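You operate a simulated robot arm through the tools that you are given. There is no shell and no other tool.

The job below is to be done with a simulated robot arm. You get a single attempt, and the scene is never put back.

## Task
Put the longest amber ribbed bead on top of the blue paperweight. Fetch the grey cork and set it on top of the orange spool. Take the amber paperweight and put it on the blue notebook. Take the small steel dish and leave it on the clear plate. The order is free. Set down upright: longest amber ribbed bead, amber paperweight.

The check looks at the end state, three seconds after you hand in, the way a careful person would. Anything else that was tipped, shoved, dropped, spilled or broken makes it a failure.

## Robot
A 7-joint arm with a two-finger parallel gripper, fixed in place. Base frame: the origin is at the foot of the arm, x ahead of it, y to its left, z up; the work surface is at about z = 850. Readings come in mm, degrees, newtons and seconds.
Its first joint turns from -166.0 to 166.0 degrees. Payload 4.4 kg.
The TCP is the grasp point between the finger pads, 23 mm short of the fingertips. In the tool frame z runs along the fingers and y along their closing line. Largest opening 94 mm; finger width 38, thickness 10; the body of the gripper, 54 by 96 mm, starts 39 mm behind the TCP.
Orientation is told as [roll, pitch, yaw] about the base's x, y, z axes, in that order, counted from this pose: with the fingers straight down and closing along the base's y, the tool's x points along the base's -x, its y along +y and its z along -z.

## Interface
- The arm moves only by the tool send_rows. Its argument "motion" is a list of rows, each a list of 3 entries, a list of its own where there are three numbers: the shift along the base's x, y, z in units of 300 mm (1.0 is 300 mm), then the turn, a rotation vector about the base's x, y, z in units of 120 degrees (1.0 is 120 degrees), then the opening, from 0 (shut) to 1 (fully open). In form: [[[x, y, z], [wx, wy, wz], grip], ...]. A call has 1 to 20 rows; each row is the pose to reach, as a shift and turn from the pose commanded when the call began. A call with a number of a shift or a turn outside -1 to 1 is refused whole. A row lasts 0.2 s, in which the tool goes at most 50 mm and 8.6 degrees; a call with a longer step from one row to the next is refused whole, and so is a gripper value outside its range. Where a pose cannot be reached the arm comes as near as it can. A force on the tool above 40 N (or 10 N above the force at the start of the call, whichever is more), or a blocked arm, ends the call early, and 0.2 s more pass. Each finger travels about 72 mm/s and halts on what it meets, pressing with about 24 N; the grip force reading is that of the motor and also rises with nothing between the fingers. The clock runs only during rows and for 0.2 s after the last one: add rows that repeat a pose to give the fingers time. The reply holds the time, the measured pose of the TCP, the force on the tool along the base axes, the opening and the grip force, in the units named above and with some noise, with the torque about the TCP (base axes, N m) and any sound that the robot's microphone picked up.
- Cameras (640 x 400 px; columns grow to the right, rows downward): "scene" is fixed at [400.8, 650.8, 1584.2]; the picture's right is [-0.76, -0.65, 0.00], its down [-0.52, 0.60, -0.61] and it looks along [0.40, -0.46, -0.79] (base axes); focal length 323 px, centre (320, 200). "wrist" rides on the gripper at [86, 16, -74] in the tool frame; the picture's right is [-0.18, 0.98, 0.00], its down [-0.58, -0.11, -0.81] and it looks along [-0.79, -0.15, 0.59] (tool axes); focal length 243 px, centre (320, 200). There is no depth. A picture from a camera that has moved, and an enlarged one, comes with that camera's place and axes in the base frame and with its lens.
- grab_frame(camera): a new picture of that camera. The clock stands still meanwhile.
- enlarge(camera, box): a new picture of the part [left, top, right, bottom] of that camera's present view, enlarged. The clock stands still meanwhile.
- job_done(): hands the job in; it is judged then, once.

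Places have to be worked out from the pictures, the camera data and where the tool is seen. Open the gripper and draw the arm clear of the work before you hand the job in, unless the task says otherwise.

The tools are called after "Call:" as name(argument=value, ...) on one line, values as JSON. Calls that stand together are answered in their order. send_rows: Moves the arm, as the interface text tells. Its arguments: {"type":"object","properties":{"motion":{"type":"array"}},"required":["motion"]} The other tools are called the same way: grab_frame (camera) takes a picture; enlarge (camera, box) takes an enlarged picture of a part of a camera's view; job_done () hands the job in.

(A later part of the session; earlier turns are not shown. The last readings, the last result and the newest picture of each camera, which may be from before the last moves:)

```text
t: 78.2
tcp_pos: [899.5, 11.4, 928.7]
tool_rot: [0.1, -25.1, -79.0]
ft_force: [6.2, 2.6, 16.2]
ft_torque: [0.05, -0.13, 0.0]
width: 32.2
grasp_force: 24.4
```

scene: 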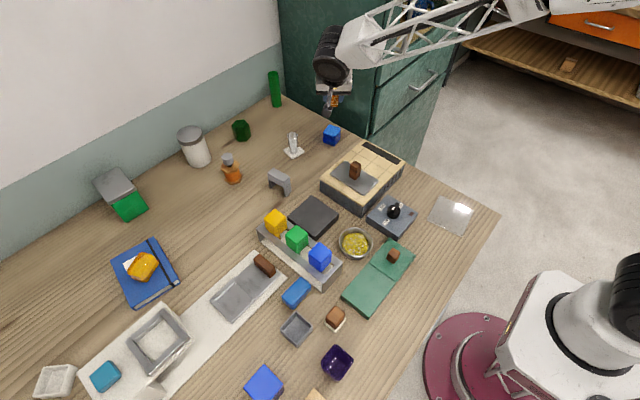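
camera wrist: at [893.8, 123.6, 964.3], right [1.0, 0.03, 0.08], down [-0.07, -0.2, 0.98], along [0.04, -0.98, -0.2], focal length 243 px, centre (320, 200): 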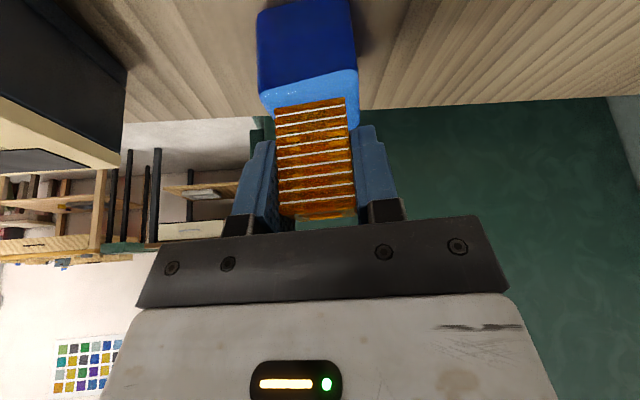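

Contact came earlier than expected (z≈932), and I pressed about 3 mm further. I'll look before releasing.

Call:
grab_frame(camera="wrist")

Call:
enlarge(camera="wrist", box=[230, 40, 410, 230])

Call:
enlarge(camera="scene", box=[300, 90, 370, 160])

```text
taken
camera wrist: at [894.0, 123.7, 959.4], right [1.0, 0.03, 0.08], down [-0.07, -0.2, 0.98], along [0.04, -0.98, -0.2], focal length 243 px, centre (320, 200)
```

wrist: 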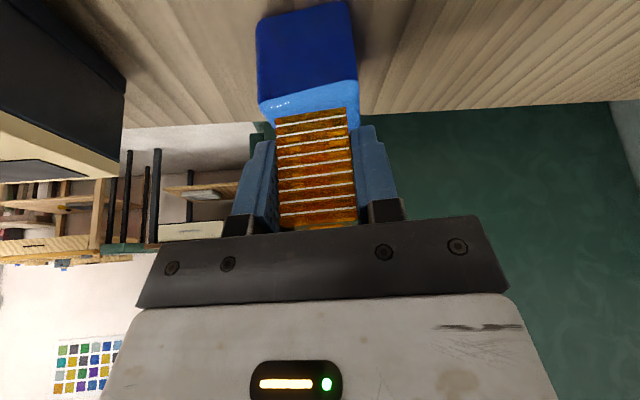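

```text
2.11 times, centred on (320, 135) of wrist
camera zoom: at [894.0, 123.7, 959.4], right [1.0, 0.03, 0.08], down [-0.07, -0.2, 0.98], along [0.04, -0.98, -0.2], focal length 511 px, centre (320, 337)
```

zoom: 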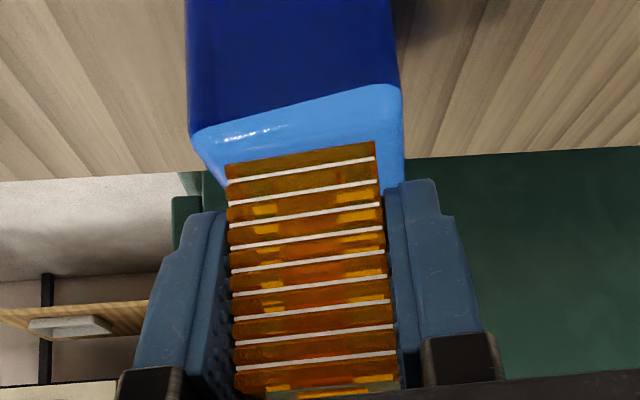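

```text
5.71 times, centred on (335, 125) of scene
camera zoom: at [400.8, 650.8, 1584.2], right [-0.76, -0.65, 0.0], down [-0.52, 0.6, -0.61], along [0.4, -0.46, -0.79], focal length 1845 px, centre (234, 629)
```

zoom: 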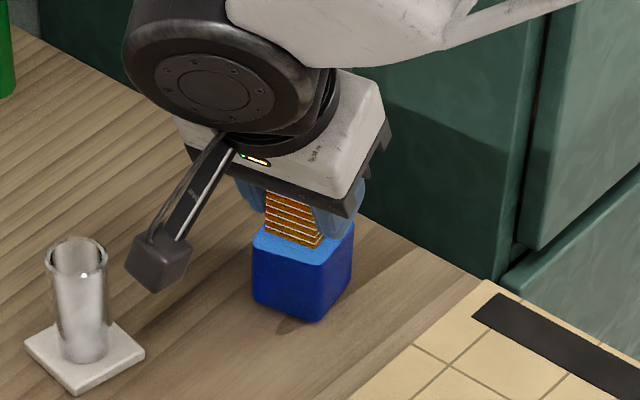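

The bead stayed upright and just slid up ~3 mm in the grip. I'll back off ~1 mm to relieve the force, then open gently.

Call:
send_rows(motion=[[[0, 0, 0.003], [0, 0, 0], 0.22], [[0, 0, 0.003], [0, 0, 0], 0.36], [[0, 0, 0.003], [0, 0, 0], 0.4], [[0, 0, 0.003], [0, 0, 0], 0.46], [[0, 0, 0.003], [0, 0, 0], 0.52], [[0, 0, 0.003], [0, 0, 0], 0.52]])

Call:
enlarge(camera="wrist", box=[230, 40, 410, 230])

Call:
enlarge(camera="scene", box=[300, 90, 370, 160])

```text
t: 79.6
tcp_pos: [899.4, 11.0, 929.9]
tool_rot: [0.0, -25.1, -78.9]
ft_force: [-0.3, -0.1, 0.2]
ft_torque: [0.03, -0.02, 0.02]
width: 49.1
grasp_force: 0.1
```

```text
2.11 times, centred on (320, 135) of wrist
camera zoom: at [893.7, 123.5, 959.4], right [1.0, 0.03, 0.08], down [-0.07, -0.2, 0.98], along [0.04, -0.98, -0.2], focal length 511 px, centre (320, 337)
```

zoom: 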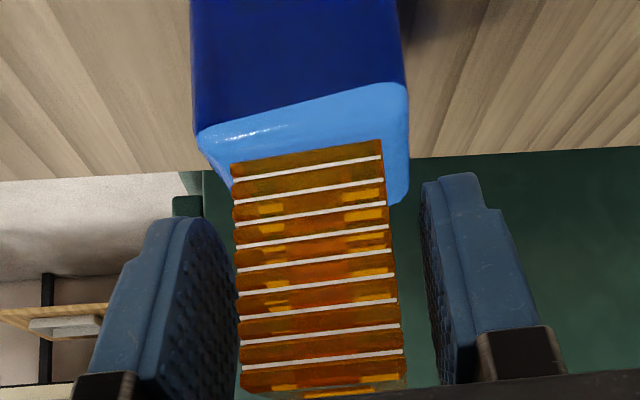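

```text
5.71 times, centred on (335, 125) of scene
camera zoom: at [400.8, 650.8, 1584.2], right [-0.76, -0.65, 0.0], down [-0.52, 0.6, -0.61], along [0.4, -0.46, -0.79], focal length 1845 px, centre (234, 629)
```

zoom: 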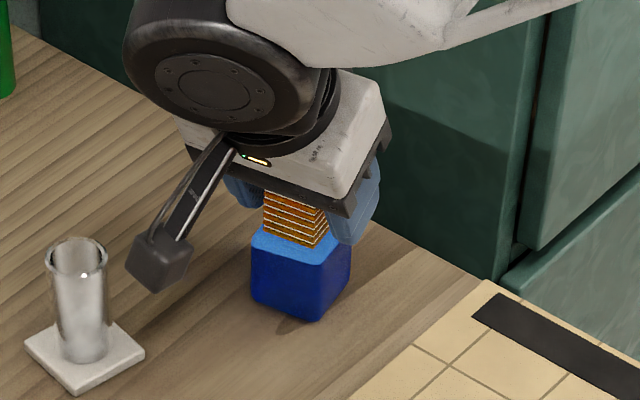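

The bead stands upright on the blue paperweight. I'll retract along the tool axis.

Call:
send_rows(motion=[[[-0.004, 0.02, 0.045], [0, 0, 0], 0.55], [[-0.012, 0.062, 0.136], [0, 0, 0], 0.6], [[-0.024, 0.124, 0.27], [0, 0, 0], 0.7], [[-0.036, 0.186, 0.4], [0, 0, 0], 0.9], [[-0.04, 0.22, 0.46], [0, 0, 0], 1]])

Call:
grab_frame(camera="wrist")

Call:
enlarge(camera="scene", box=[300, 90, 370, 160])

```text
t: 80.8
tcp_pos: [887.0, 77.0, 1066.9]
tool_rot: [-0.1, -25.0, -78.9]
ft_force: [0.6, -0.1, 0.0]
ft_torque: [0.0, 0.01, -0.03]
width: 93.7
grasp_force: 0.0
```

```text
taken
camera wrist: at [881.8, 189.8, 1097.2], right [1.0, 0.03, 0.08], down [-0.07, -0.2, 0.98], along [0.04, -0.98, -0.2], focal length 243 px, centre (320, 200)
```

wrist: 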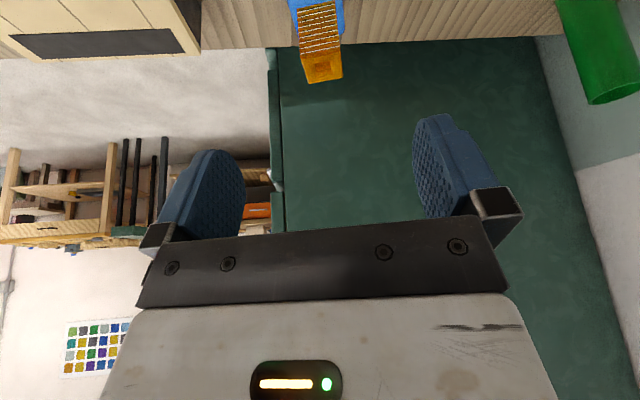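

```text
5.71 times, centred on (335, 125) of scene
camera zoom: at [400.8, 650.8, 1584.2], right [-0.76, -0.65, 0.0], down [-0.52, 0.6, -0.61], along [0.4, -0.46, -0.79], focal length 1845 px, centre (234, 629)
```

zoom: 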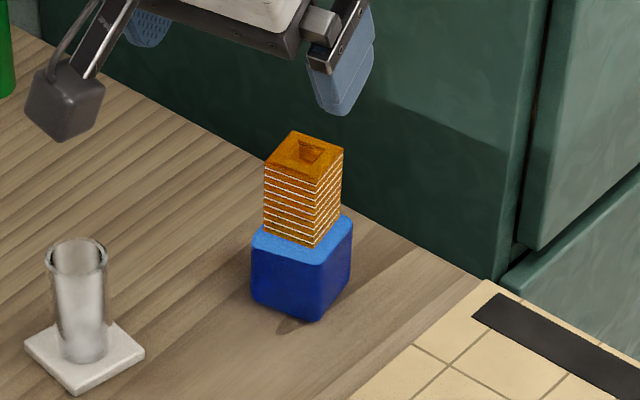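

The bead stands properly on the blue paperweight. Now for the steel dish: I'll un-tilt the tool and move to view the bowl and the clear plate.

Call:
send_rows(motion=[[[-0.1, 0.06, 0.0], [0.034, 0.0066, 0], 1], [[-0.2, 0.12, 0.0], [0.068, 0.0133, 0], 1], [[-0.3, 0.18, 0.0], [0.102, 0.0199, 0], 1], [[-0.4, 0.24, 0.0], [0.136, 0.0265, 0], 1], [[-0.5, 0.3, 0.0], [0.17, 0.0332, 0], 1], [[-0.6, 0.36, 0.0], [0.2045, 0.0398, 0], 1]])

Call:
send_rows(motion=[[[-0.06, 0.01, 0.0], [0, 0, 0.065], 1], [[-0.12, 0.02, 0.0], [0, 0, 0.13], 1], [[-0.18, 0.03, 0.0], [0, 0, 0.195], 1], [[-0.24, 0.04, 0.0], [0, 0, 0.26], 1], [[-0.3, 0.05, 0.0], [0, 0, 0.325], 1], [[-0.36, 0.06, 0.0], [0, 0, 0.39], 1], [[-0.42, 0.07, 0.0], [0, 0, 0.455], 1], [[-0.48, 0.08, 0.0], [0, 0, 0.52], 1], [[-0.54, 0.09, 0.0], [0, 0, 0.585], 1], [[-0.6, 0.1, 0.0], [0, 0, 0.65], 1], [[-0.66, 0.12, 0.0], [0, 0, 0.715], 1], [[-0.72, 0.14, 0.0], [0, 0, 0.783], 1]])

Call:
grab_frame(camera="wrist")

Call:
grab_frame(camera="scene")

```text
t: 82.2
tcp_pos: [708.0, 187.2, 1067.8]
tool_rot: [0.0, 0.0, -78.9]
ft_force: [-0.1, 0.2, -0.7]
ft_torque: [0.0, 0.01, 0.01]
width: 93.6
grasp_force: 0.1
```

```text
t: 84.8
tcp_pos: [492.1, 226.5, 1068.0]
tool_rot: [0.0, 0.0, 15.3]
ft_force: [0.0, 0.1, 0.3]
ft_torque: [-0.02, -0.01, 0.02]
width: 93.9
grasp_force: 0.0
```

```text
taken
camera wrist: at [403.7, 221.4, 1142.0], right [-0.08, 1.0, 0.0], down [0.59, 0.05, 0.81], along [0.8, 0.06, -0.59], focal length 243 px, centre (320, 200)
```

wrist: 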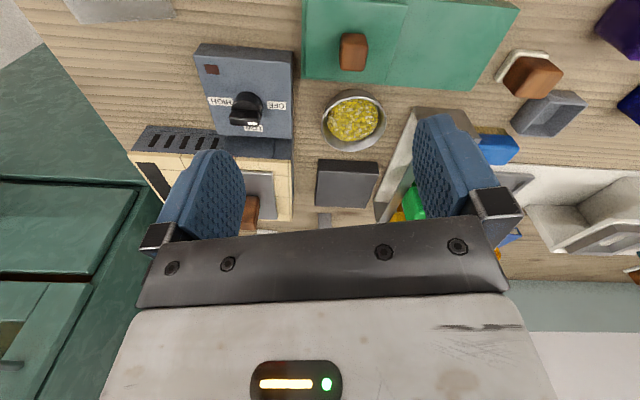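

```text
taken
```

scene: 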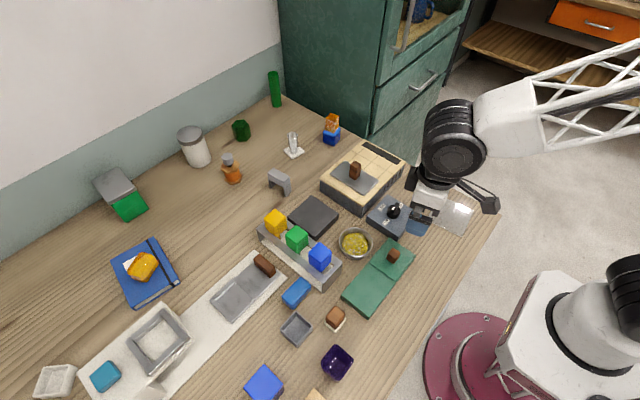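

Call:
enlarge(camera="wrist", box=[270, 50, 450, 180])

Call:
enlarge(camera="scene", box=[325, 215, 385, 265])

```text
3.08 times, centred on (360, 115) of wrist
camera zoom: at [403.7, 221.4, 1142.0], right [-0.08, 1.0, 0.0], down [0.59, 0.05, 0.81], along [0.8, 0.06, -0.59], focal length 746 px, centre (197, 462)
```

zoom: 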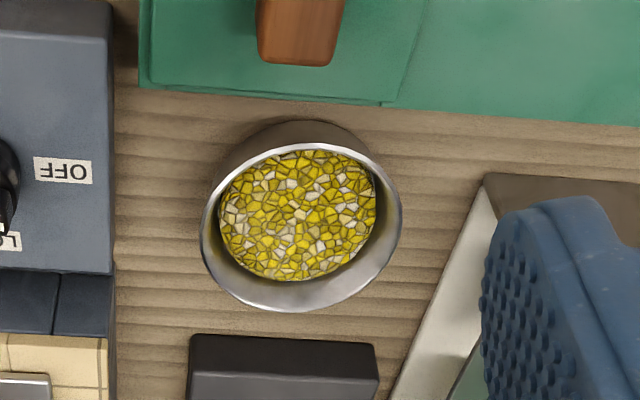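

```text
8.00 times, centred on (355, 240) of scene
camera zoom: at [400.8, 650.8, 1584.2], right [-0.76, -0.65, 0.0], down [-0.52, 0.6, -0.61], along [0.4, -0.46, -0.79], focal length 2584 px, centre (40, -120)
```

zoom: 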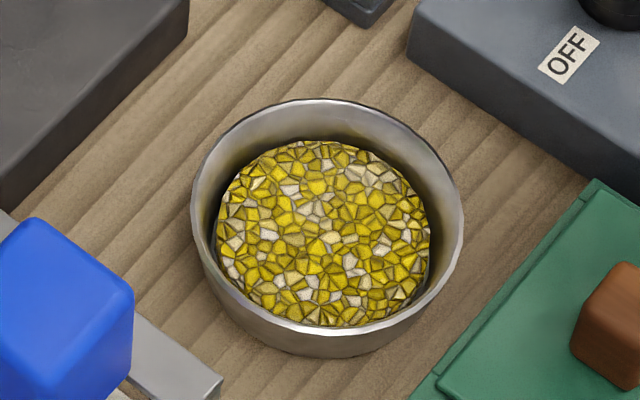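

The bowl's rim is about 84 mm across, near (595, 281). I'll move the open gripper (94 mm) above it with yaw 0 and look straight down to align accurately.

Call:
send_rows(motion=[[[0.1, 0.05, 0.0], [0, 0, -0.04], 1], [[0.2, 0.1, -0.03], [0, 0, -0.08], 1], [[0.3, 0.15, -0.1], [0, 0, -0.1275], 1], [[0.343, 0.178, -0.19], [0, 0, -0.1275], 1], [[0.343, 0.178, -0.19], [0, 0, -0.1275], 1]])

Call:
grab_frame(camera="wrist")

Call:
enlarge(camera="wrist", box=[220, 0, 420, 160])

```text
t: 86.0
tcp_pos: [593.7, 281.4, 1010.7]
tool_rot: [0.0, -0.1, -0.2]
ft_force: [-0.1, 0.7, 0.5]
ft_torque: [-0.02, 0.02, -0.05]
width: 94.1
grasp_force: 0.1
```

```text
taken
camera wrist: at [507.5, 299.2, 1084.2], right [0.19, 0.98, 0.0], down [0.58, -0.11, 0.81], along [0.79, -0.15, -0.59], focal length 243 px, centre (320, 200)
```

wrist: 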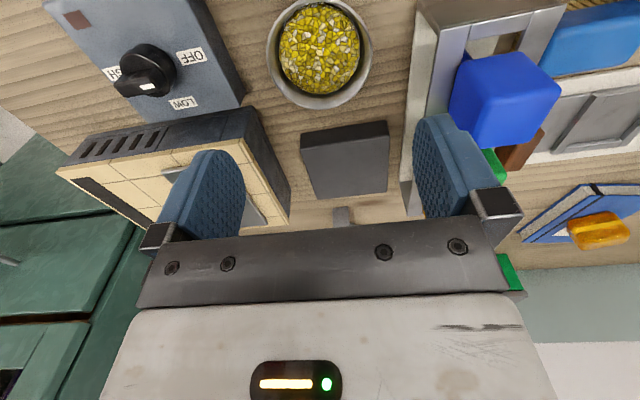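

```text
2.50 times, centred on (320, 80) of wrist
camera zoom: at [507.5, 299.2, 1084.2], right [0.19, 0.98, 0.0], down [0.58, -0.11, 0.81], along [0.79, -0.15, -0.59], focal length 606 px, centre (320, 500)
```

zoom: 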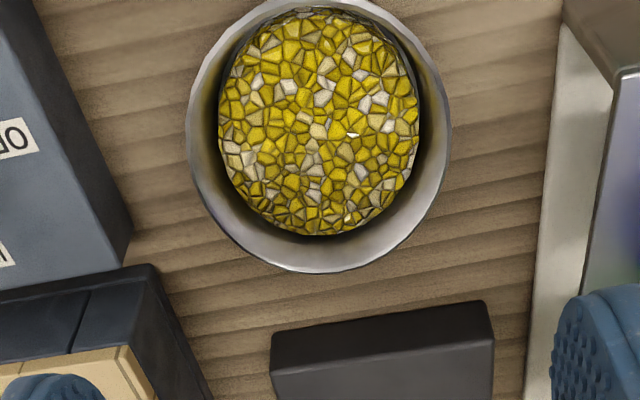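

Fitting the rim circle from two views gives centre ≈ (599, 281), rim z ≈ 878, diameter ≈ 85 mm, agreeing with the scene camera. I'll move to (599, 281, 925) and check alignment again before the fingers pass the rim.

Call:
send_rows(motion=[[[0.009, -0.001, -0.08], [0, 0, 0], 1], [[0.018, -0.001, -0.16], [0, 0, 0], 1], [[0.018, -0.001, -0.24], [0, 0, 0], 1], [[0.018, -0.001, -0.28], [0, 0, 0], 1], [[0.018, -0.001, -0.28], [0, 0, 0], 1]])

Call:
grab_frame(camera="wrist")

Call:
enlarge(camera="wrist", box=[190, 0, 450, 240])

Call:
enlarge(camera="scene", box=[310, 160, 430, 290])

```text
t: 87.2
tcp_pos: [599.6, 280.3, 926.6]
tool_rot: [0.0, 0.0, -0.2]
ft_force: [-0.1, 0.1, 0.1]
ft_torque: [0.02, 0.01, 0.0]
width: 94.1
grasp_force: 0.0
```

```text
taken
camera wrist: at [513.0, 298.0, 1000.3], right [0.19, 0.98, 0.0], down [0.58, -0.11, 0.81], along [0.79, -0.15, -0.59], focal length 243 px, centre (320, 200)
```

wrist: 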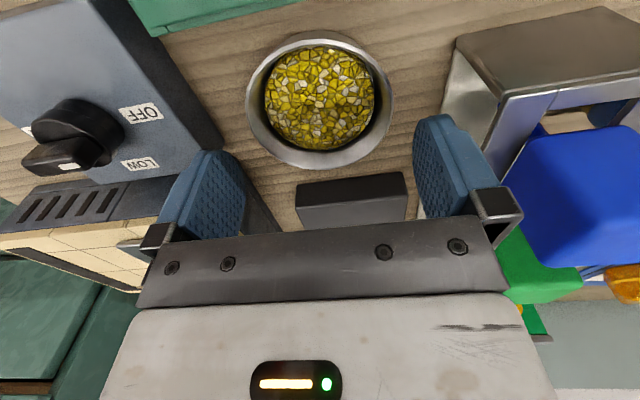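

```text
1.67 times, centred on (320, 120) of wrist
camera zoom: at [513.0, 298.0, 1000.3], right [0.19, 0.98, 0.0], down [0.58, -0.11, 0.81], along [0.79, -0.15, -0.59], focal length 404 px, centre (320, 333)
```

zoom: 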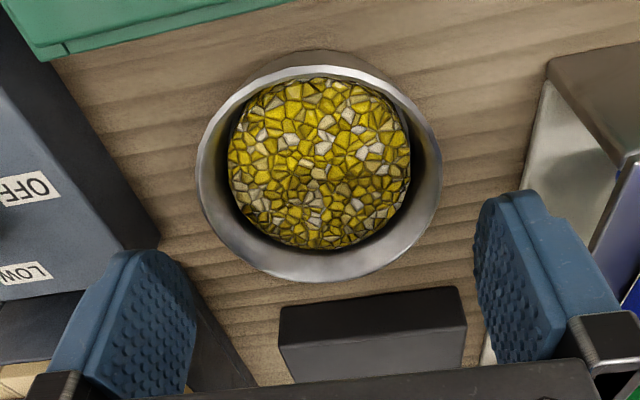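

```text
3.08 times, centred on (370, 225) of scene
camera zoom: at [400.8, 650.8, 1584.2], right [-0.76, -0.65, 0.0], down [-0.52, 0.6, -0.61], along [0.4, -0.46, -0.79], focal length 994 px, centre (166, 123)
```

zoom: 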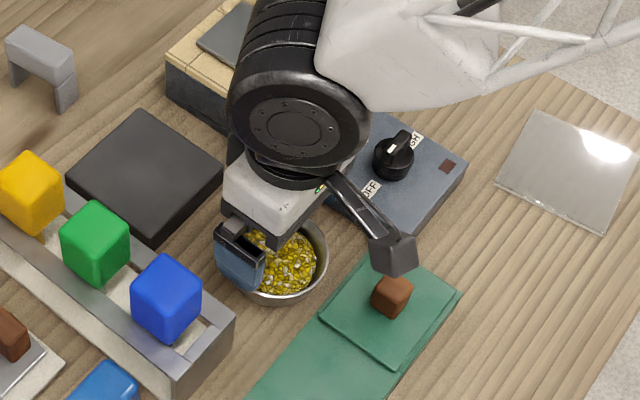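

Refit: rim centre (598.8, 280.9), and my commanded TCP is (599.4, 280.7), so about 4.5 mm clearance on each side. I'll lower until the fingertips are just above rim height and look again.

Call:
send_rows(motion=[[[-0.002, 0, -0.03], [0, 0, 0], 1], [[-0.002, 0, -0.055], [0, 0, 0], 1], [[-0.002, 0, -0.075], [0, 0, 0], 1]])

Call:
enlarge(camera="wrist", box=[170, 0, 470, 240])

Call:
enlarge(camera="scene", box=[330, 200, 400, 270])

```text
t: 88.0
tcp_pos: [599.4, 281.5, 904.3]
tool_rot: [0.0, -0.2, -0.1]
ft_force: [-0.2, -0.1, 0.3]
ft_torque: [0.02, 0.01, -0.01]
width: 94.1
grasp_force: 0.0
```

```text
1.67 times, centred on (320, 120) of wrist
camera zoom: at [512.4, 298.5, 977.7], right [0.19, 0.98, 0.0], down [0.58, -0.11, 0.81], along [0.79, -0.15, -0.59], focal length 404 px, centre (320, 333)
```

zoom: 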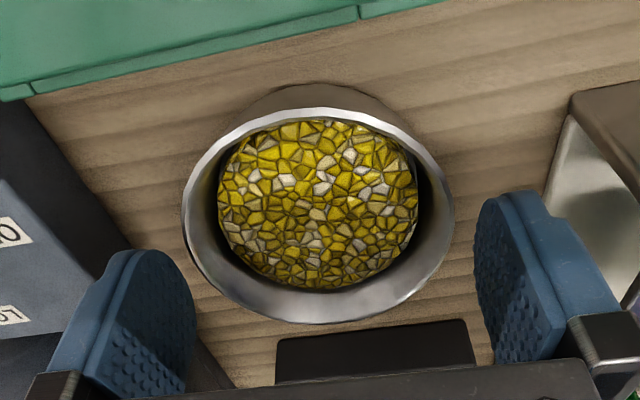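

```text
5.71 times, centred on (365, 235) of scene
camera zoom: at [400.8, 650.8, 1584.2], right [-0.76, -0.65, 0.0], down [-0.52, 0.6, -0.61], along [0.4, -0.46, -0.79], focal length 1845 px, centre (63, 0)
```

zoom: 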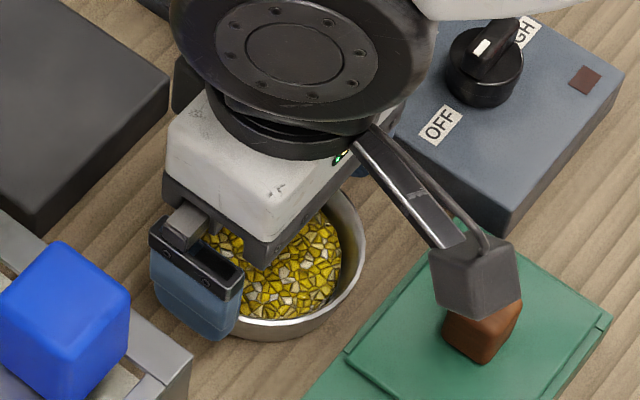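

Call:
enlarge(camera="wrist", box=[200, 130, 270, 200])

Call:
enlarge(camera="wrist", box=[370, 100, 440, 170])

```text
5.71 times, centred on (235, 165) of wrist
camera zoom: at [512.4, 298.5, 977.7], right [0.19, 0.98, 0.0], down [0.58, -0.11, 0.81], along [0.79, -0.15, -0.59], focal length 1386 px, centre (806, 400)
```

zoom: 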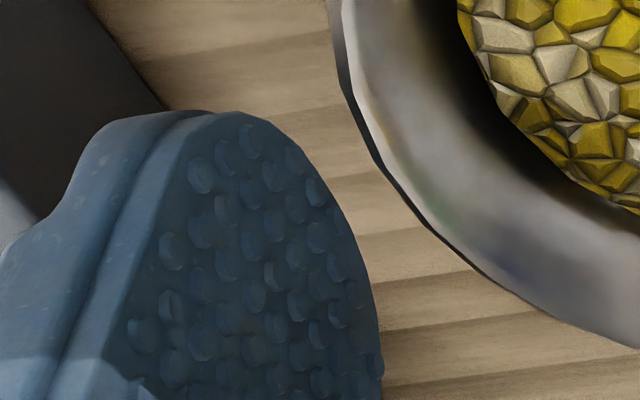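

```text
5.71 times, centred on (405, 135) of wrist
camera zoom: at [512.4, 298.5, 977.7], right [0.19, 0.98, 0.0], down [0.58, -0.11, 0.81], along [0.79, -0.15, -0.59], focal length 1386 px, centre (-166, 571)
```

zoom: 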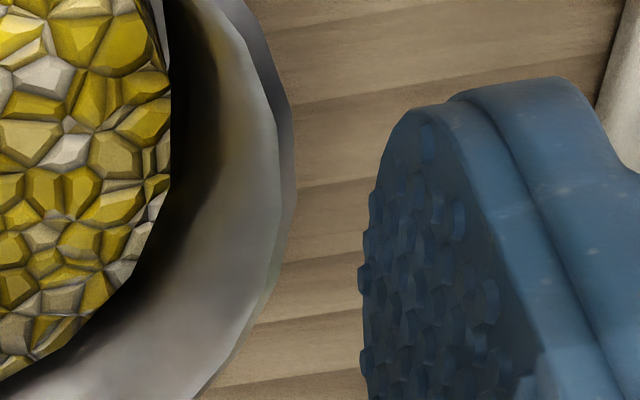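

Predicted and observed finger positions agree; gaps are ~4–5.5 mm. I'll trim −0.5 mm in y and lower the pads past the rim to TCP z ≈ 880.

Call:
send_rows(motion=[[[0, -0.002, -0.02], [0, 0, 0], 1], [[0, -0.002, -0.04], [0, 0, 0], 1], [[0, -0.002, -0.06], [0, 0, 0], 1], [[0, -0.002, -0.08], [0, 0, 0], 1]])

Call:
enlarge(camera="wrist", box=[170, 0, 470, 240])

Call:
enlarge(camera="scene", box=[330, 200, 400, 270])

```text
t: 89.0
tcp_pos: [599.9, 279.0, 880.0]
tool_rot: [0.0, 0.0, -0.2]
ft_force: [-0.5, -0.5, 0.6]
ft_torque: [0.0, -0.01, -0.05]
width: 94.0
grasp_force: 0.1
```

```text
1.67 times, centred on (320, 120) of wrist
camera zoom: at [512.5, 297.6, 953.4], right [0.19, 0.98, 0.0], down [0.58, -0.11, 0.81], along [0.79, -0.15, -0.59], focal length 404 px, centre (320, 333)
```

zoom: 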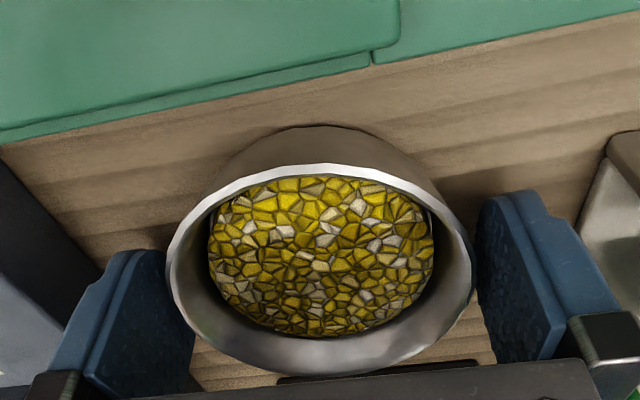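

```text
5.71 times, centred on (365, 235) of scene
camera zoom: at [400.8, 650.8, 1584.2], right [-0.76, -0.65, 0.0], down [-0.52, 0.6, -0.61], along [0.4, -0.46, -0.79], focal length 1845 px, centre (63, 0)
```

zoom: 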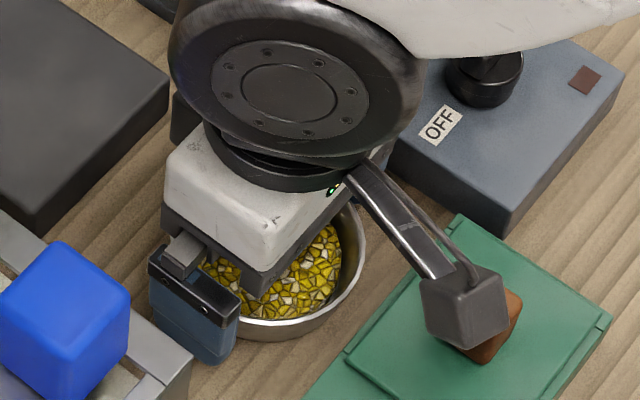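

The bowl is between the pads, untouched. I'll close slowly so as not to jolt it.

Call:
send_rows(motion=[[[0, 0, 0], [0, 0, 0], 0.97], [[0, 0, 0], [0, 0, 0], 0.94], [[0, 0, 0], [0, 0, 0], 0.92], [[0, 0, 0], [0, 0, 0], 0.9], [[0, 0, 0], [0, 0, 0], 0.88], [[0, 0, 0], [0, 0, 0], 0.86], [[0, 0, 0], [0, 0, 0], 0.82], [[0, 0, 0], [0, 0, 0], 0.75], [[0, 0, 0], [0, 0, 0], 0.75]])

Call:
enlarge(camera="wrist", box=[170, 0, 470, 240])

```text
t: 91.0
tcp_pos: [599.4, 280.4, 879.7]
tool_rot: [0.1, 0.0, -0.2]
ft_force: [0.1, 0.9, -0.3]
ft_torque: [0.0, 0.03, 0.02]
width: 85.1
grasp_force: 23.8
```

```text
1.67 times, centred on (320, 120) of wrist
camera zoom: at [512.5, 297.6, 953.6], right [0.19, 0.98, 0.0], down [0.58, -0.11, 0.81], along [0.79, -0.15, -0.59], focal length 404 px, centre (320, 333)
```

zoom: 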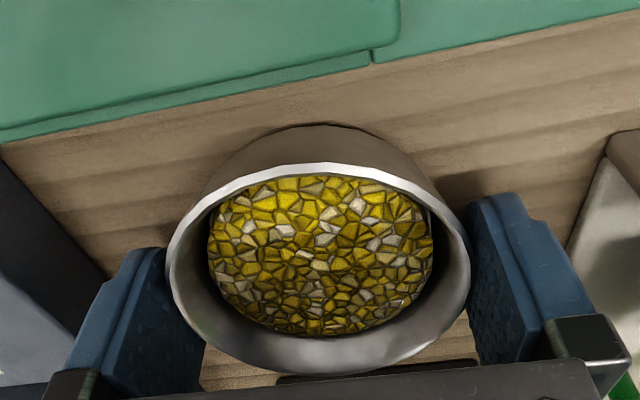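

Gripped at 85.1 mm, 24 N, and the bowl did not move. I'll lift slowly by a small amount first and check it stays level.

Call:
send_rows(motion=[[[0, 0, 0.005], [0, 0, 0], 0.75], [[0, 0, 0.015], [0, 0, 0], 0.75], [[0, 0, 0.03], [0, 0, 0], 0.75], [[0, 0, 0.05], [0, 0, 0], 0.75], [[0, 0, 0.065], [0, 0, 0], 0.75], [[0, 0, 0.07], [0, 0, 0], 0.75]])

Call:
enlarge(camera="wrist", box=[170, 0, 470, 240])

Call:
enlarge(camera="scene", box=[330, 200, 400, 270])

```text
t: 92.4
tcp_pos: [599.1, 279.1, 902.0]
tool_rot: [0.0, 0.0, -0.2]
ft_force: [-0.9, -1.0, -1.7]
ft_torque: [-0.02, 0.01, 0.0]
width: 85.1
grasp_force: 23.8
```

```text
1.67 times, centred on (320, 120) of wrist
camera zoom: at [512.2, 297.6, 974.7], right [0.19, 0.98, 0.0], down [0.58, -0.11, 0.81], along [0.79, -0.15, -0.59], focal length 404 px, centre (320, 333)
```

zoom: 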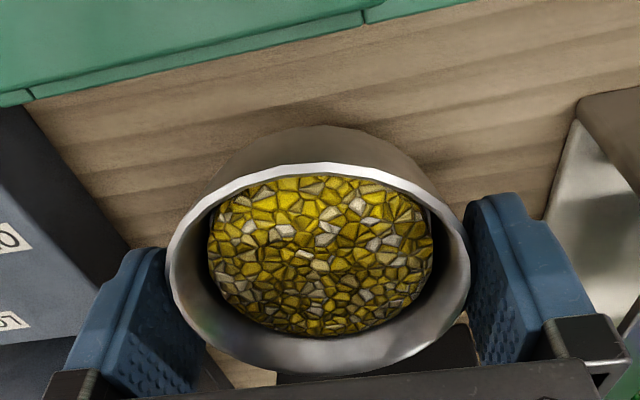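

```text
5.71 times, centred on (365, 235) of scene
camera zoom: at [400.8, 650.8, 1584.2], right [-0.76, -0.65, 0.0], down [-0.52, 0.6, -0.61], along [0.4, -0.46, -0.79], focal length 1845 px, centre (63, 0)
```

zoom: 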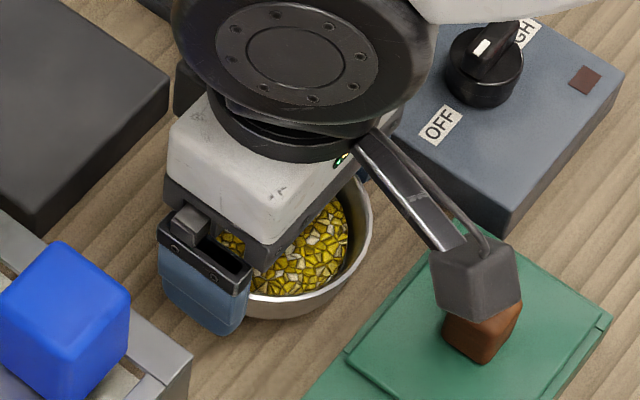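

The bowl lifts level with the contents undisturbed. I'll raise it gently to about z 1000.

Call:
send_rows(motion=[[[0, 0, 0.015], [0, 0, 0], 0.75], [[0, 0, 0.045], [0, 0, 0], 0.75], [[0, 0, 0.085], [0, 0, 0], 0.75], [[0, 0, 0.13], [0, 0, 0], 0.75], [[0, 0, 0.175], [0, 0, 0], 0.75], [[0, 0, 0.22], [0, 0, 0], 0.75], [[0, 0, 0.265], [0, 0, 0], 0.75], [[0, 0, 0.3], [0, 0, 0], 0.75], [[0, 0, 0.32], [0, 0, 0], 0.75], [[0, 0, 0.33], [0, 0, 0], 0.75]])

Call:
send_rows(motion=[[[-0.005, -0.01, 0], [0, 0, 0], 0.75], [[-0.02, -0.035, 0], [0, 0, 0], 0.75], [[-0.045, -0.08, 0], [0, 0, 0], 0.75], [[-0.075, -0.135, 0], [0, 0, 0], 0.75], [[-0.107, -0.193, 0], [0, 0, 0], 0.75], [[-0.139, -0.251, 0], [0, 0, 0], 0.75], [[-0.171, -0.309, 0], [0, 0, 0], 0.75], [[-0.203, -0.367, 0], [0, 0, 0], 0.75], [[-0.235, -0.425, 0], [0, 0, 0], 0.75], [[-0.267, -0.483, 0], [0, 0, 0], 0.75], [[-0.3, -0.541, 0], [0, 0, 0], 0.75], [[-0.33, -0.599, 0], [0, 0, 0], 0.75], [[-0.363, -0.657, 0], [0, 0, 0], 0.75], [[-0.395, -0.715, 0], [0, 0, 0], 0.75], [[-0.425, -0.765, 0], [0, 0, 0], 0.75], [[-0.447, -0.805, 0], [0, 0, 0], 0.75], [[-0.46, -0.83, 0], [0, 0, 0], 0.75], [[-0.467, -0.843, 0], [0, 0, 0], 0.75], [[-0.467, -0.843, 0], [0, 0, 0], 0.75]])

Call:
grab_frame(camera="wrist")

Call:
grab_frame(camera="scene")

```text
t: 94.6
tcp_pos: [598.7, 279.3, 1000.7]
tool_rot: [0.0, 0.0, -0.2]
ft_force: [-0.7, -0.2, -2.5]
ft_torque: [-0.02, 0.0, 0.0]
width: 85.1
grasp_force: 24.4
```

```text
t: 98.6
tcp_pos: [459.5, 27.0, 1000.5]
tool_rot: [0.0, -0.1, -0.3]
ft_force: [-0.1, -0.3, -1.6]
ft_torque: [-0.02, -0.04, -0.01]
width: 85.3
grasp_force: 24.2
```

```text
taken
camera wrist: at [372.2, 44.5, 1074.0], right [0.19, 0.98, 0.0], down [0.58, -0.11, 0.81], along [0.79, -0.15, -0.59], focal length 243 px, centre (320, 200)
```

wrist: 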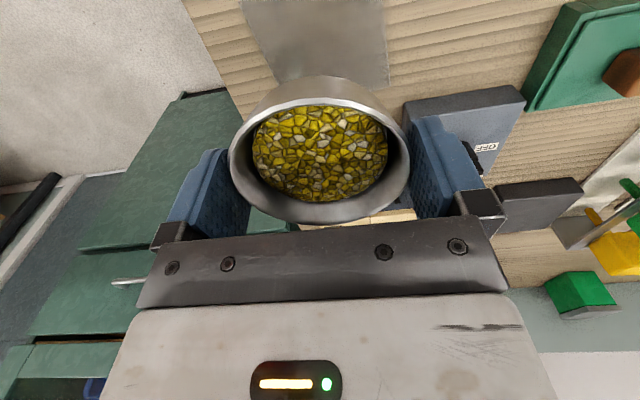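

```text
taken
```

scene: 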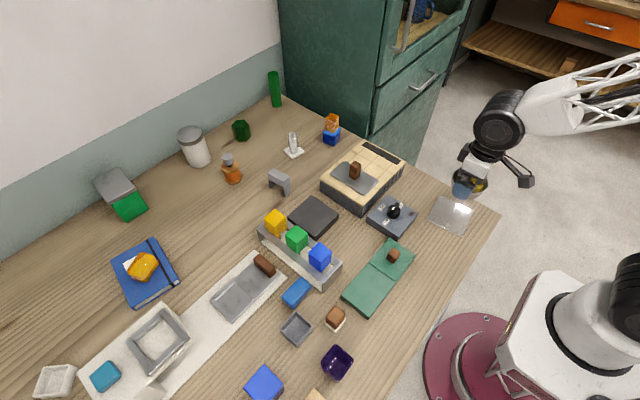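

The bowl is carried level. The plate is visible at the top of the wrist view; I'll measure it.

Call:
enlarge(camera="wrist", box=[220, 0, 420, 110])

Call:
enlarge(camera="scene", box=[410, 140, 530, 250])

```text
3.20 times, centred on (320, 55) of wrist
camera zoom: at [372.2, 44.5, 1074.0], right [0.19, 0.98, 0.0], down [0.58, -0.11, 0.81], along [0.79, -0.15, -0.59], focal length 776 px, centre (320, 664)
```

zoom: 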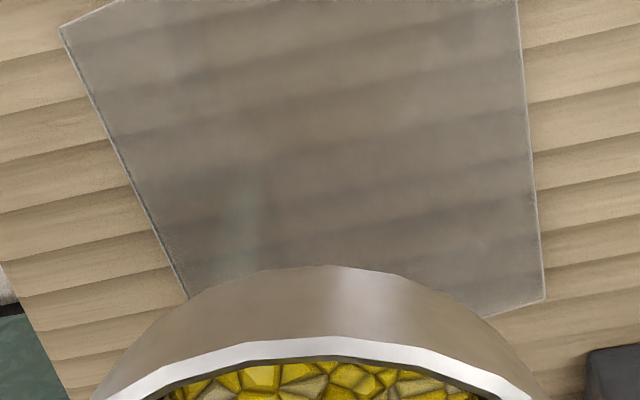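

```text
3.64 times, centred on (470, 195) of scene
camera zoom: at [400.8, 650.8, 1584.2], right [-0.76, -0.65, 0.0], down [-0.52, 0.6, -0.61], along [0.4, -0.46, -0.79], focal length 1174 px, centre (-226, 218)
```

zoom: 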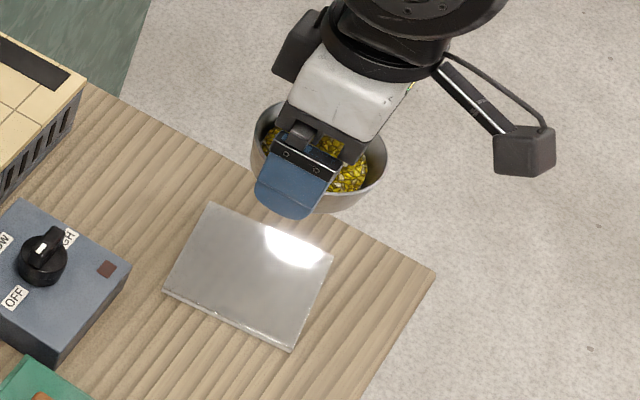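

The plate is a ~98 mm square centred near (459.5, 30). I'll shift 3 mm in y and lower the bowl gently to about 10 mm above the plate.

Call:
send_rows(motion=[[[0.0, 0.005, -0.01], [0, 0, 0], 0.75], [[0.0, 0.01, -0.04], [0, 0, 0], 0.75], [[0.0, 0.01, -0.08], [0, 0, 0], 0.75], [[0.0, 0.01, -0.12], [0, 0, 0], 0.75], [[0.0, 0.01, -0.16], [0, 0, 0], 0.75], [[0.0, 0.01, -0.2], [0, 0, 0], 0.75], [[0.0, 0.01, -0.24], [0, 0, 0], 0.75], [[0.0, 0.01, -0.28], [0, 0, 0], 0.75], [[0.0, 0.01, -0.31], [0, 0, 0], 0.75], [[0.0, 0.01, -0.335], [0, 0, 0], 0.75], [[0.0, 0.01, -0.35], [0, 0, 0], 0.75], [[0.0, 0.01, -0.35], [0, 0, 0], 0.75]])

Call:
grab_frame(camera="wrist")

Call:
enlarge(camera="scene", box=[410, 140, 530, 250])

```text
t: 101.2
tcp_pos: [458.6, 30.3, 893.8]
tool_rot: [0.0, 0.0, -0.2]
ft_force: [1.3, -1.0, -1.1]
ft_torque: [0.03, -0.02, -0.03]
width: 85.2
grasp_force: 23.9
```

```text
taken
camera wrist: at [371.7, 47.4, 969.1], right [0.19, 0.98, 0.0], down [0.58, -0.11, 0.81], along [0.79, -0.15, -0.59], focal length 243 px, centre (320, 200)
```

wrist: 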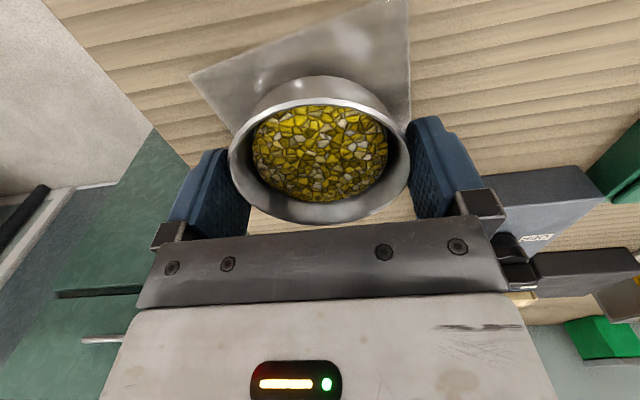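

```text
3.64 times, centred on (470, 195) of scene
camera zoom: at [400.8, 650.8, 1584.2], right [-0.76, -0.65, 0.0], down [-0.52, 0.6, -0.61], along [0.4, -0.46, -0.79], focal length 1174 px, centre (-226, 218)
```

zoom: 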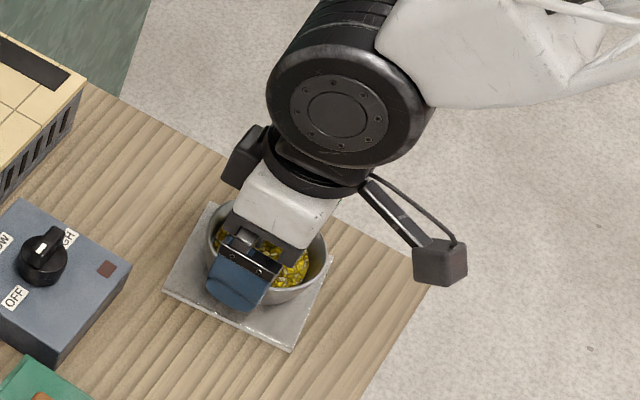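

The bowl is centred over the plate within a few mm. I'll lower in 1–2 mm steps, checking force each time.

Call:
send_rows(motion=[[[0, 0, -0.005], [0, 0, 0], 0.75], [[0, 0, -0.01], [0, 0, 0], 0.75], [[0, 0, -0.013], [0, 0, 0], 0.75]])

```text
t: 102.0
tcp_pos: [459.2, 29.7, 890.5]
tool_rot: [0.0, 0.0, -0.2]
ft_force: [0.5, -0.6, -1.6]
ft_torque: [-0.01, 0.0, 0.01]
width: 85.3
grasp_force: 24.0
```

No contact yet at z≈890; continuing 2 mm.

Call:
send_rows(motion=[[[0, 0, -0.003], [0, 0, 0], 0.75], [[0, 0, -0.006], [0, 0, 0], 0.75]])

```text
t: 102.6
tcp_pos: [460.1, 30.4, 889.7]
tool_rot: [0.0, -0.2, -0.3]
ft_force: [-0.7, -0.6, -2.0]
ft_torque: [-0.01, 0.03, 0.0]
width: 84.9
grasp_force: 24.4
```

Still free (force unchanged); another 1.5 mm.

Call:
send_rows(motion=[[[0, 0, -0.003], [0, 0, 0], 0.75], [[0, 0, -0.005], [0, 0, 0], 0.75]])

```text
t: 103.2
tcp_pos: [459.1, 29.1, 888.2]
tool_rot: [-0.1, 0.0, -0.2]
ft_force: [0.1, -0.3, -0.6]
ft_torque: [-0.04, 0.0, -0.02]
width: 85.4
grasp_force: 24.4
```

No clear contact yet; another 1 mm.

Call:
send_rows(motion=[[[0, 0, -0.002], [0, 0, 0], 0.75], [[0, 0, -0.004], [0, 0, 0], 0.75]])

```text
t: 103.8
tcp_pos: [459.4, 30.6, 886.3]
tool_rot: [0.0, -0.2, -0.2]
ft_force: [0.4, 0.4, -1.2]
ft_torque: [-0.01, -0.02, -0.01]
width: 85.2
grasp_force: 24.0
```

Still hanging freely; another 1 mm.

Call:
send_rows(motion=[[[0, 0, -0.002], [0, 0, 0], 0.75], [[0, 0, -0.004], [0, 0, 0], 0.75]])

```text
t: 104.4
tcp_pos: [458.9, 29.1, 885.9]
tool_rot: [0.0, -0.1, -0.2]
ft_force: [-3.2, -0.3, 6.6]
ft_torque: [-0.03, 0.17, -0.02]
width: 85.0
grasp_force: 23.9
```

Contact (force rose to +6.6 N): the bowl rests on the plate. I'll open the fingers slowly.

Call:
send_rows(motion=[[[0, 0, 0.001], [0, 0, 0], 0.9], [[0, 0, 0.001], [0, 0, 0], 0.92], [[0, 0, 0.001], [0, 0, 0], 0.94], [[0, 0, 0.001], [0, 0, 0], 0.96], [[0, 0, 0.001], [0, 0, 0], 0.98], [[0, 0, 0.001], [0, 0, 0], 1], [[0, 0, 0.001], [0, 0, 0], 1]])

Call:
enlarge(camera="wrist", box=[170, 0, 470, 240])

Call:
enlarge(camera="scene", box=[410, 140, 530, 250])

```text
t: 106.0
tcp_pos: [460.7, 29.0, 886.0]
tool_rot: [-0.1, 0.0, -0.3]
ft_force: [-0.1, 0.1, 0.1]
ft_torque: [0.01, -0.02, -0.01]
width: 93.9
grasp_force: 0.1
```

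```text
1.67 times, centred on (320, 120) of wrist
camera zoom: at [372.3, 47.4, 959.6], right [0.19, 0.98, 0.0], down [0.58, -0.11, 0.81], along [0.79, -0.15, -0.59], focal length 404 px, centre (320, 333)
```

zoom: 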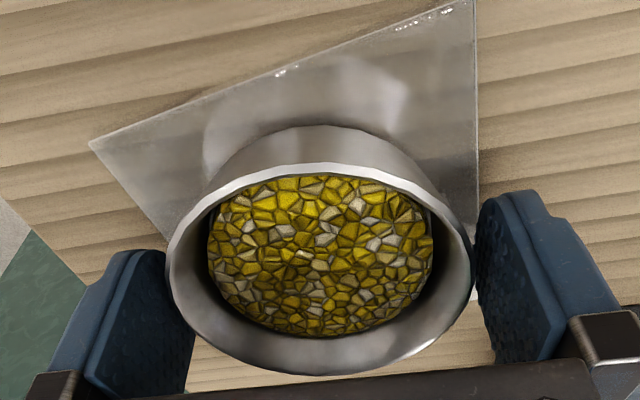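

```text
3.64 times, centred on (470, 195) of scene
camera zoom: at [400.8, 650.8, 1584.2], right [-0.76, -0.65, 0.0], down [-0.52, 0.6, -0.61], along [0.4, -0.46, -0.79], focal length 1174 px, centre (-226, 218)
```

zoom: 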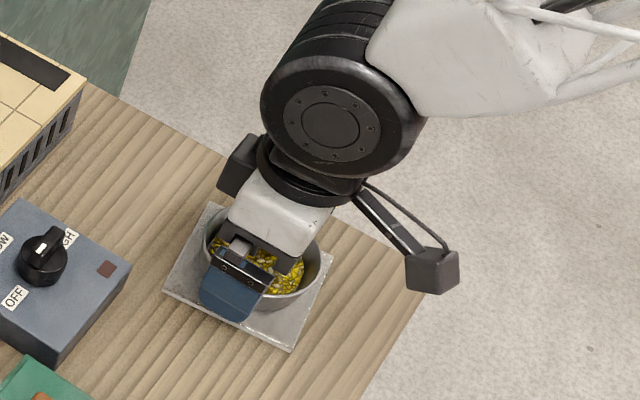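

Released and level on the plate. I'll rise straight up, clear of the rim.

Call:
send_rows(motion=[[[0, 0, 0.02], [0, 0, 0], 1], [[0, 0, 0.05], [0, 0, 0], 1], [[0, 0, 0.09], [0, 0, 0], 1], [[0, 0, 0.14], [0, 0, 0], 1], [[0, 0, 0.24], [0, 0, 0], 1], [[0, 0, 0.36], [0, 0, 0], 1], [[0, 0, 0.5], [0, 0, 0], 1], [[0, 0, 0.64], [0, 0, 0], 1], [[0, 0, 0.75], [0, 0, 0], 1]])

Call:
grab_frame(camera="wrist")

Call:
grab_frame(camera="scene")

```text
t: 108.0
tcp_pos: [460.2, 29.9, 1110.8]
tool_rot: [-0.1, -0.1, -0.2]
ft_force: [0.5, -0.6, -0.5]
ft_torque: [0.03, 0.01, -0.03]
width: 94.0
grasp_force: 0.1
```

```text
taken
camera wrist: at [372.8, 48.0, 1184.7], right [0.19, 0.98, 0.0], down [0.58, -0.11, 0.81], along [0.79, -0.15, -0.59], focal length 243 px, centre (320, 200)
```

wrist: 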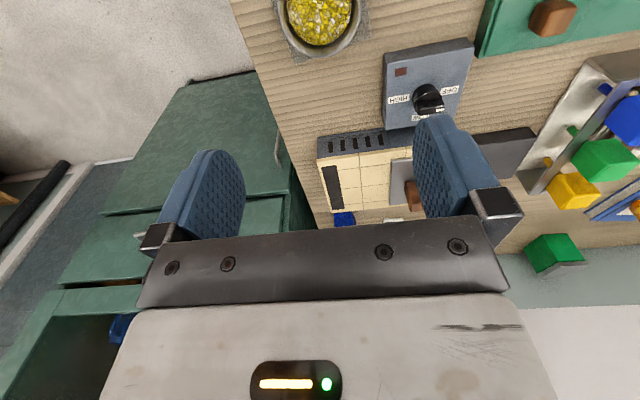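

```text
taken
```

scene: 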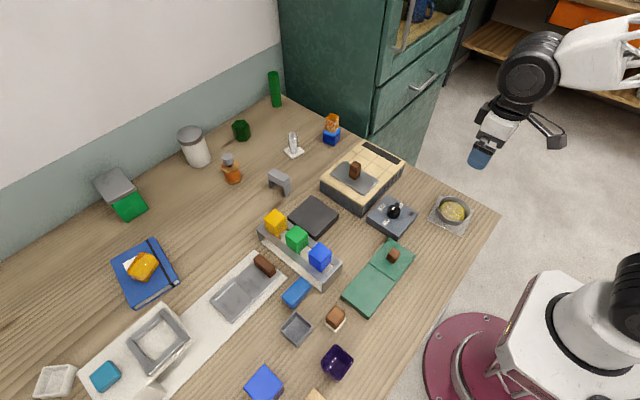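

All four items appear placed. I'll verify each placement with zooms, and compare the two grey plugs' colours.

Call:
enlarge(camera="scene", box=[205, 140, 255, 190])

Call:
enlarge(camera="scene", box=[290, 370, 330, 400])

Call:
enlarge(camera="scene", box=[310, 105, 360, 150])

Call:
enlarge(camera="scene", box=[420, 180, 490, 245])

Call:
enlarge(camera="scene", box=[100, 230, 190, 310])

```text
8.00 times, centred on (230, 165) of scene
camera zoom: at [400.8, 650.8, 1584.2], right [-0.76, -0.65, 0.0], down [-0.52, 0.6, -0.61], along [0.4, -0.46, -0.79], focal length 2584 px, centre (1040, 480)
```

zoom: 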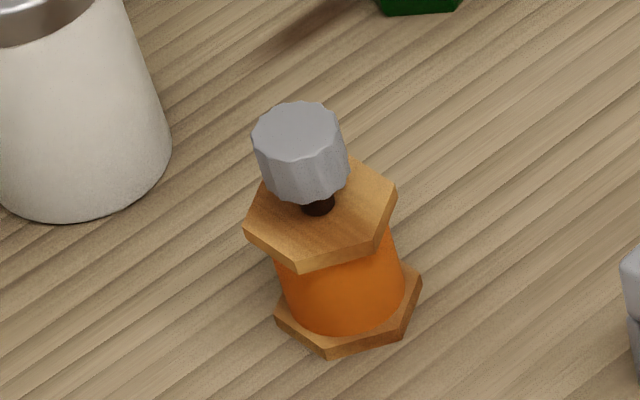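

```text
13.33 times, centred on (310, 385) of scene
camera zoom: at [400.8, 650.8, 1584.2], right [-0.76, -0.65, 0.0], down [-0.52, 0.6, -0.61], along [0.4, -0.46, -0.79], focal length 4306 px, centre (453, -2267)
```

zoom: 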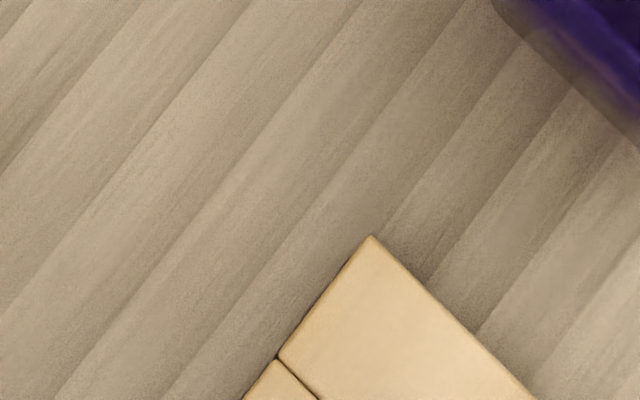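

```text
8.89 times, centred on (335, 128) of scene
camera zoom: at [400.8, 650.8, 1584.2], right [-0.76, -0.65, 0.0], down [-0.52, 0.6, -0.61], along [0.4, -0.46, -0.79], focal length 2870 px, centre (187, 844)
```

zoom: 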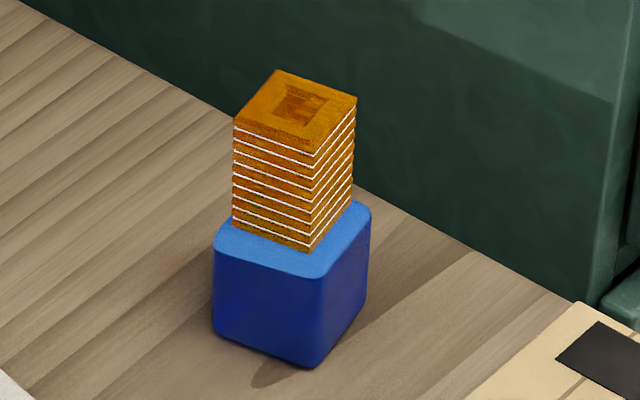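

```text
6.15 times, centred on (455, 212) of scene
camera zoom: at [400.8, 650.8, 1584.2], right [-0.76, -0.65, 0.0], down [-0.52, 0.6, -0.61], along [0.4, -0.46, -0.79], focal length 1987 px, centre (-511, 123)
```

zoom: 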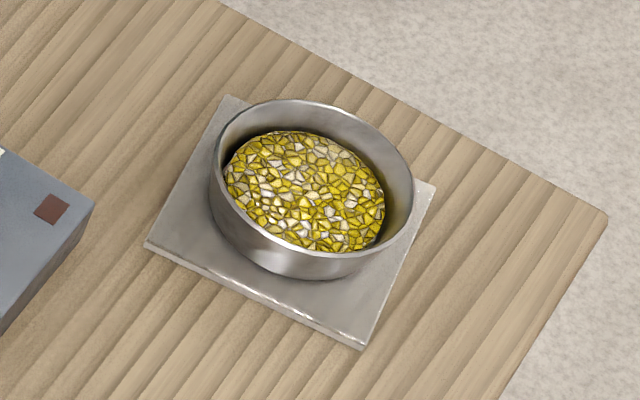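

```text
5.00 times, centred on (145, 270) of scene
camera zoom: at [400.8, 650.8, 1584.2], right [-0.76, -0.65, 0.0], down [-0.52, 0.6, -0.61], along [0.4, -0.46, -0.79], focal length 1615 px, centre (1195, -150)
```

zoom: 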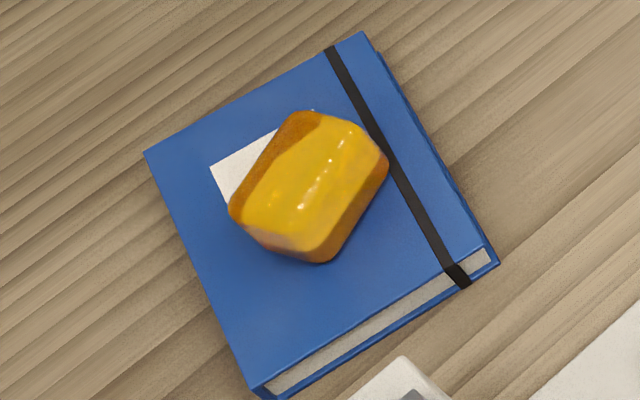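

Everything is in place: bead upright on the blue paperweight, cork on the spool, amber paperweight on the notebook, steel dish level on the clear plate. I'll raise the arm further clear of the work and take a last look.

Call:
send_rows(motion=[[[0, 0, 0.12], [0, 0, 0], 1], [[0, 0, 0.26], [0, 0, 0], 1], [[0, 0, 0.4], [0, 0, 0], 1], [[0, 0, 0.5], [0, 0, 0], 1], [[0, 0, 0.5], [0, 0, 0], 1]])

Call:
grab_frame(camera="scene")

Call:
enlarge(camera="scene", box=[110, 240, 180, 290])

```text
t: 109.2
tcp_pos: [459.8, 30.9, 1260.8]
tool_rot: [0.0, 0.0, -0.2]
ft_force: [0.0, -0.4, 0.0]
ft_torque: [-0.02, 0.02, 0.0]
width: 94.2
grasp_force: 0.2
```

```text
taken
```

scene: 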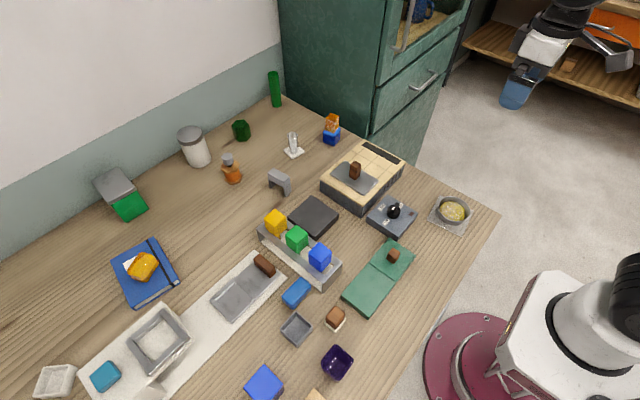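

```text
8.00 times, centred on (145, 265) of scene
camera zoom: at [400.8, 650.8, 1584.2], right [-0.76, -0.65, 0.0], down [-0.52, 0.6, -0.61], along [0.4, -0.46, -0.79], focal length 2584 px, centre (1720, -320)
```

zoom: 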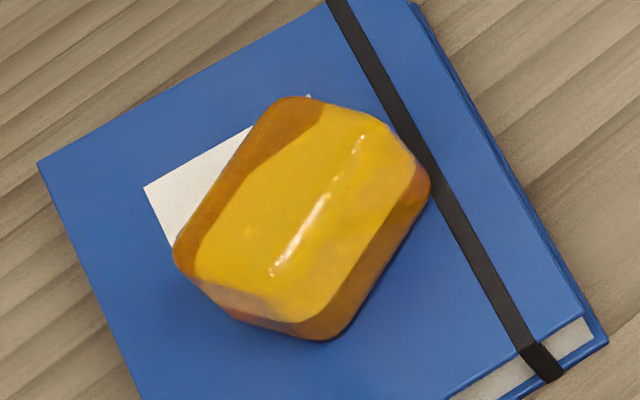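

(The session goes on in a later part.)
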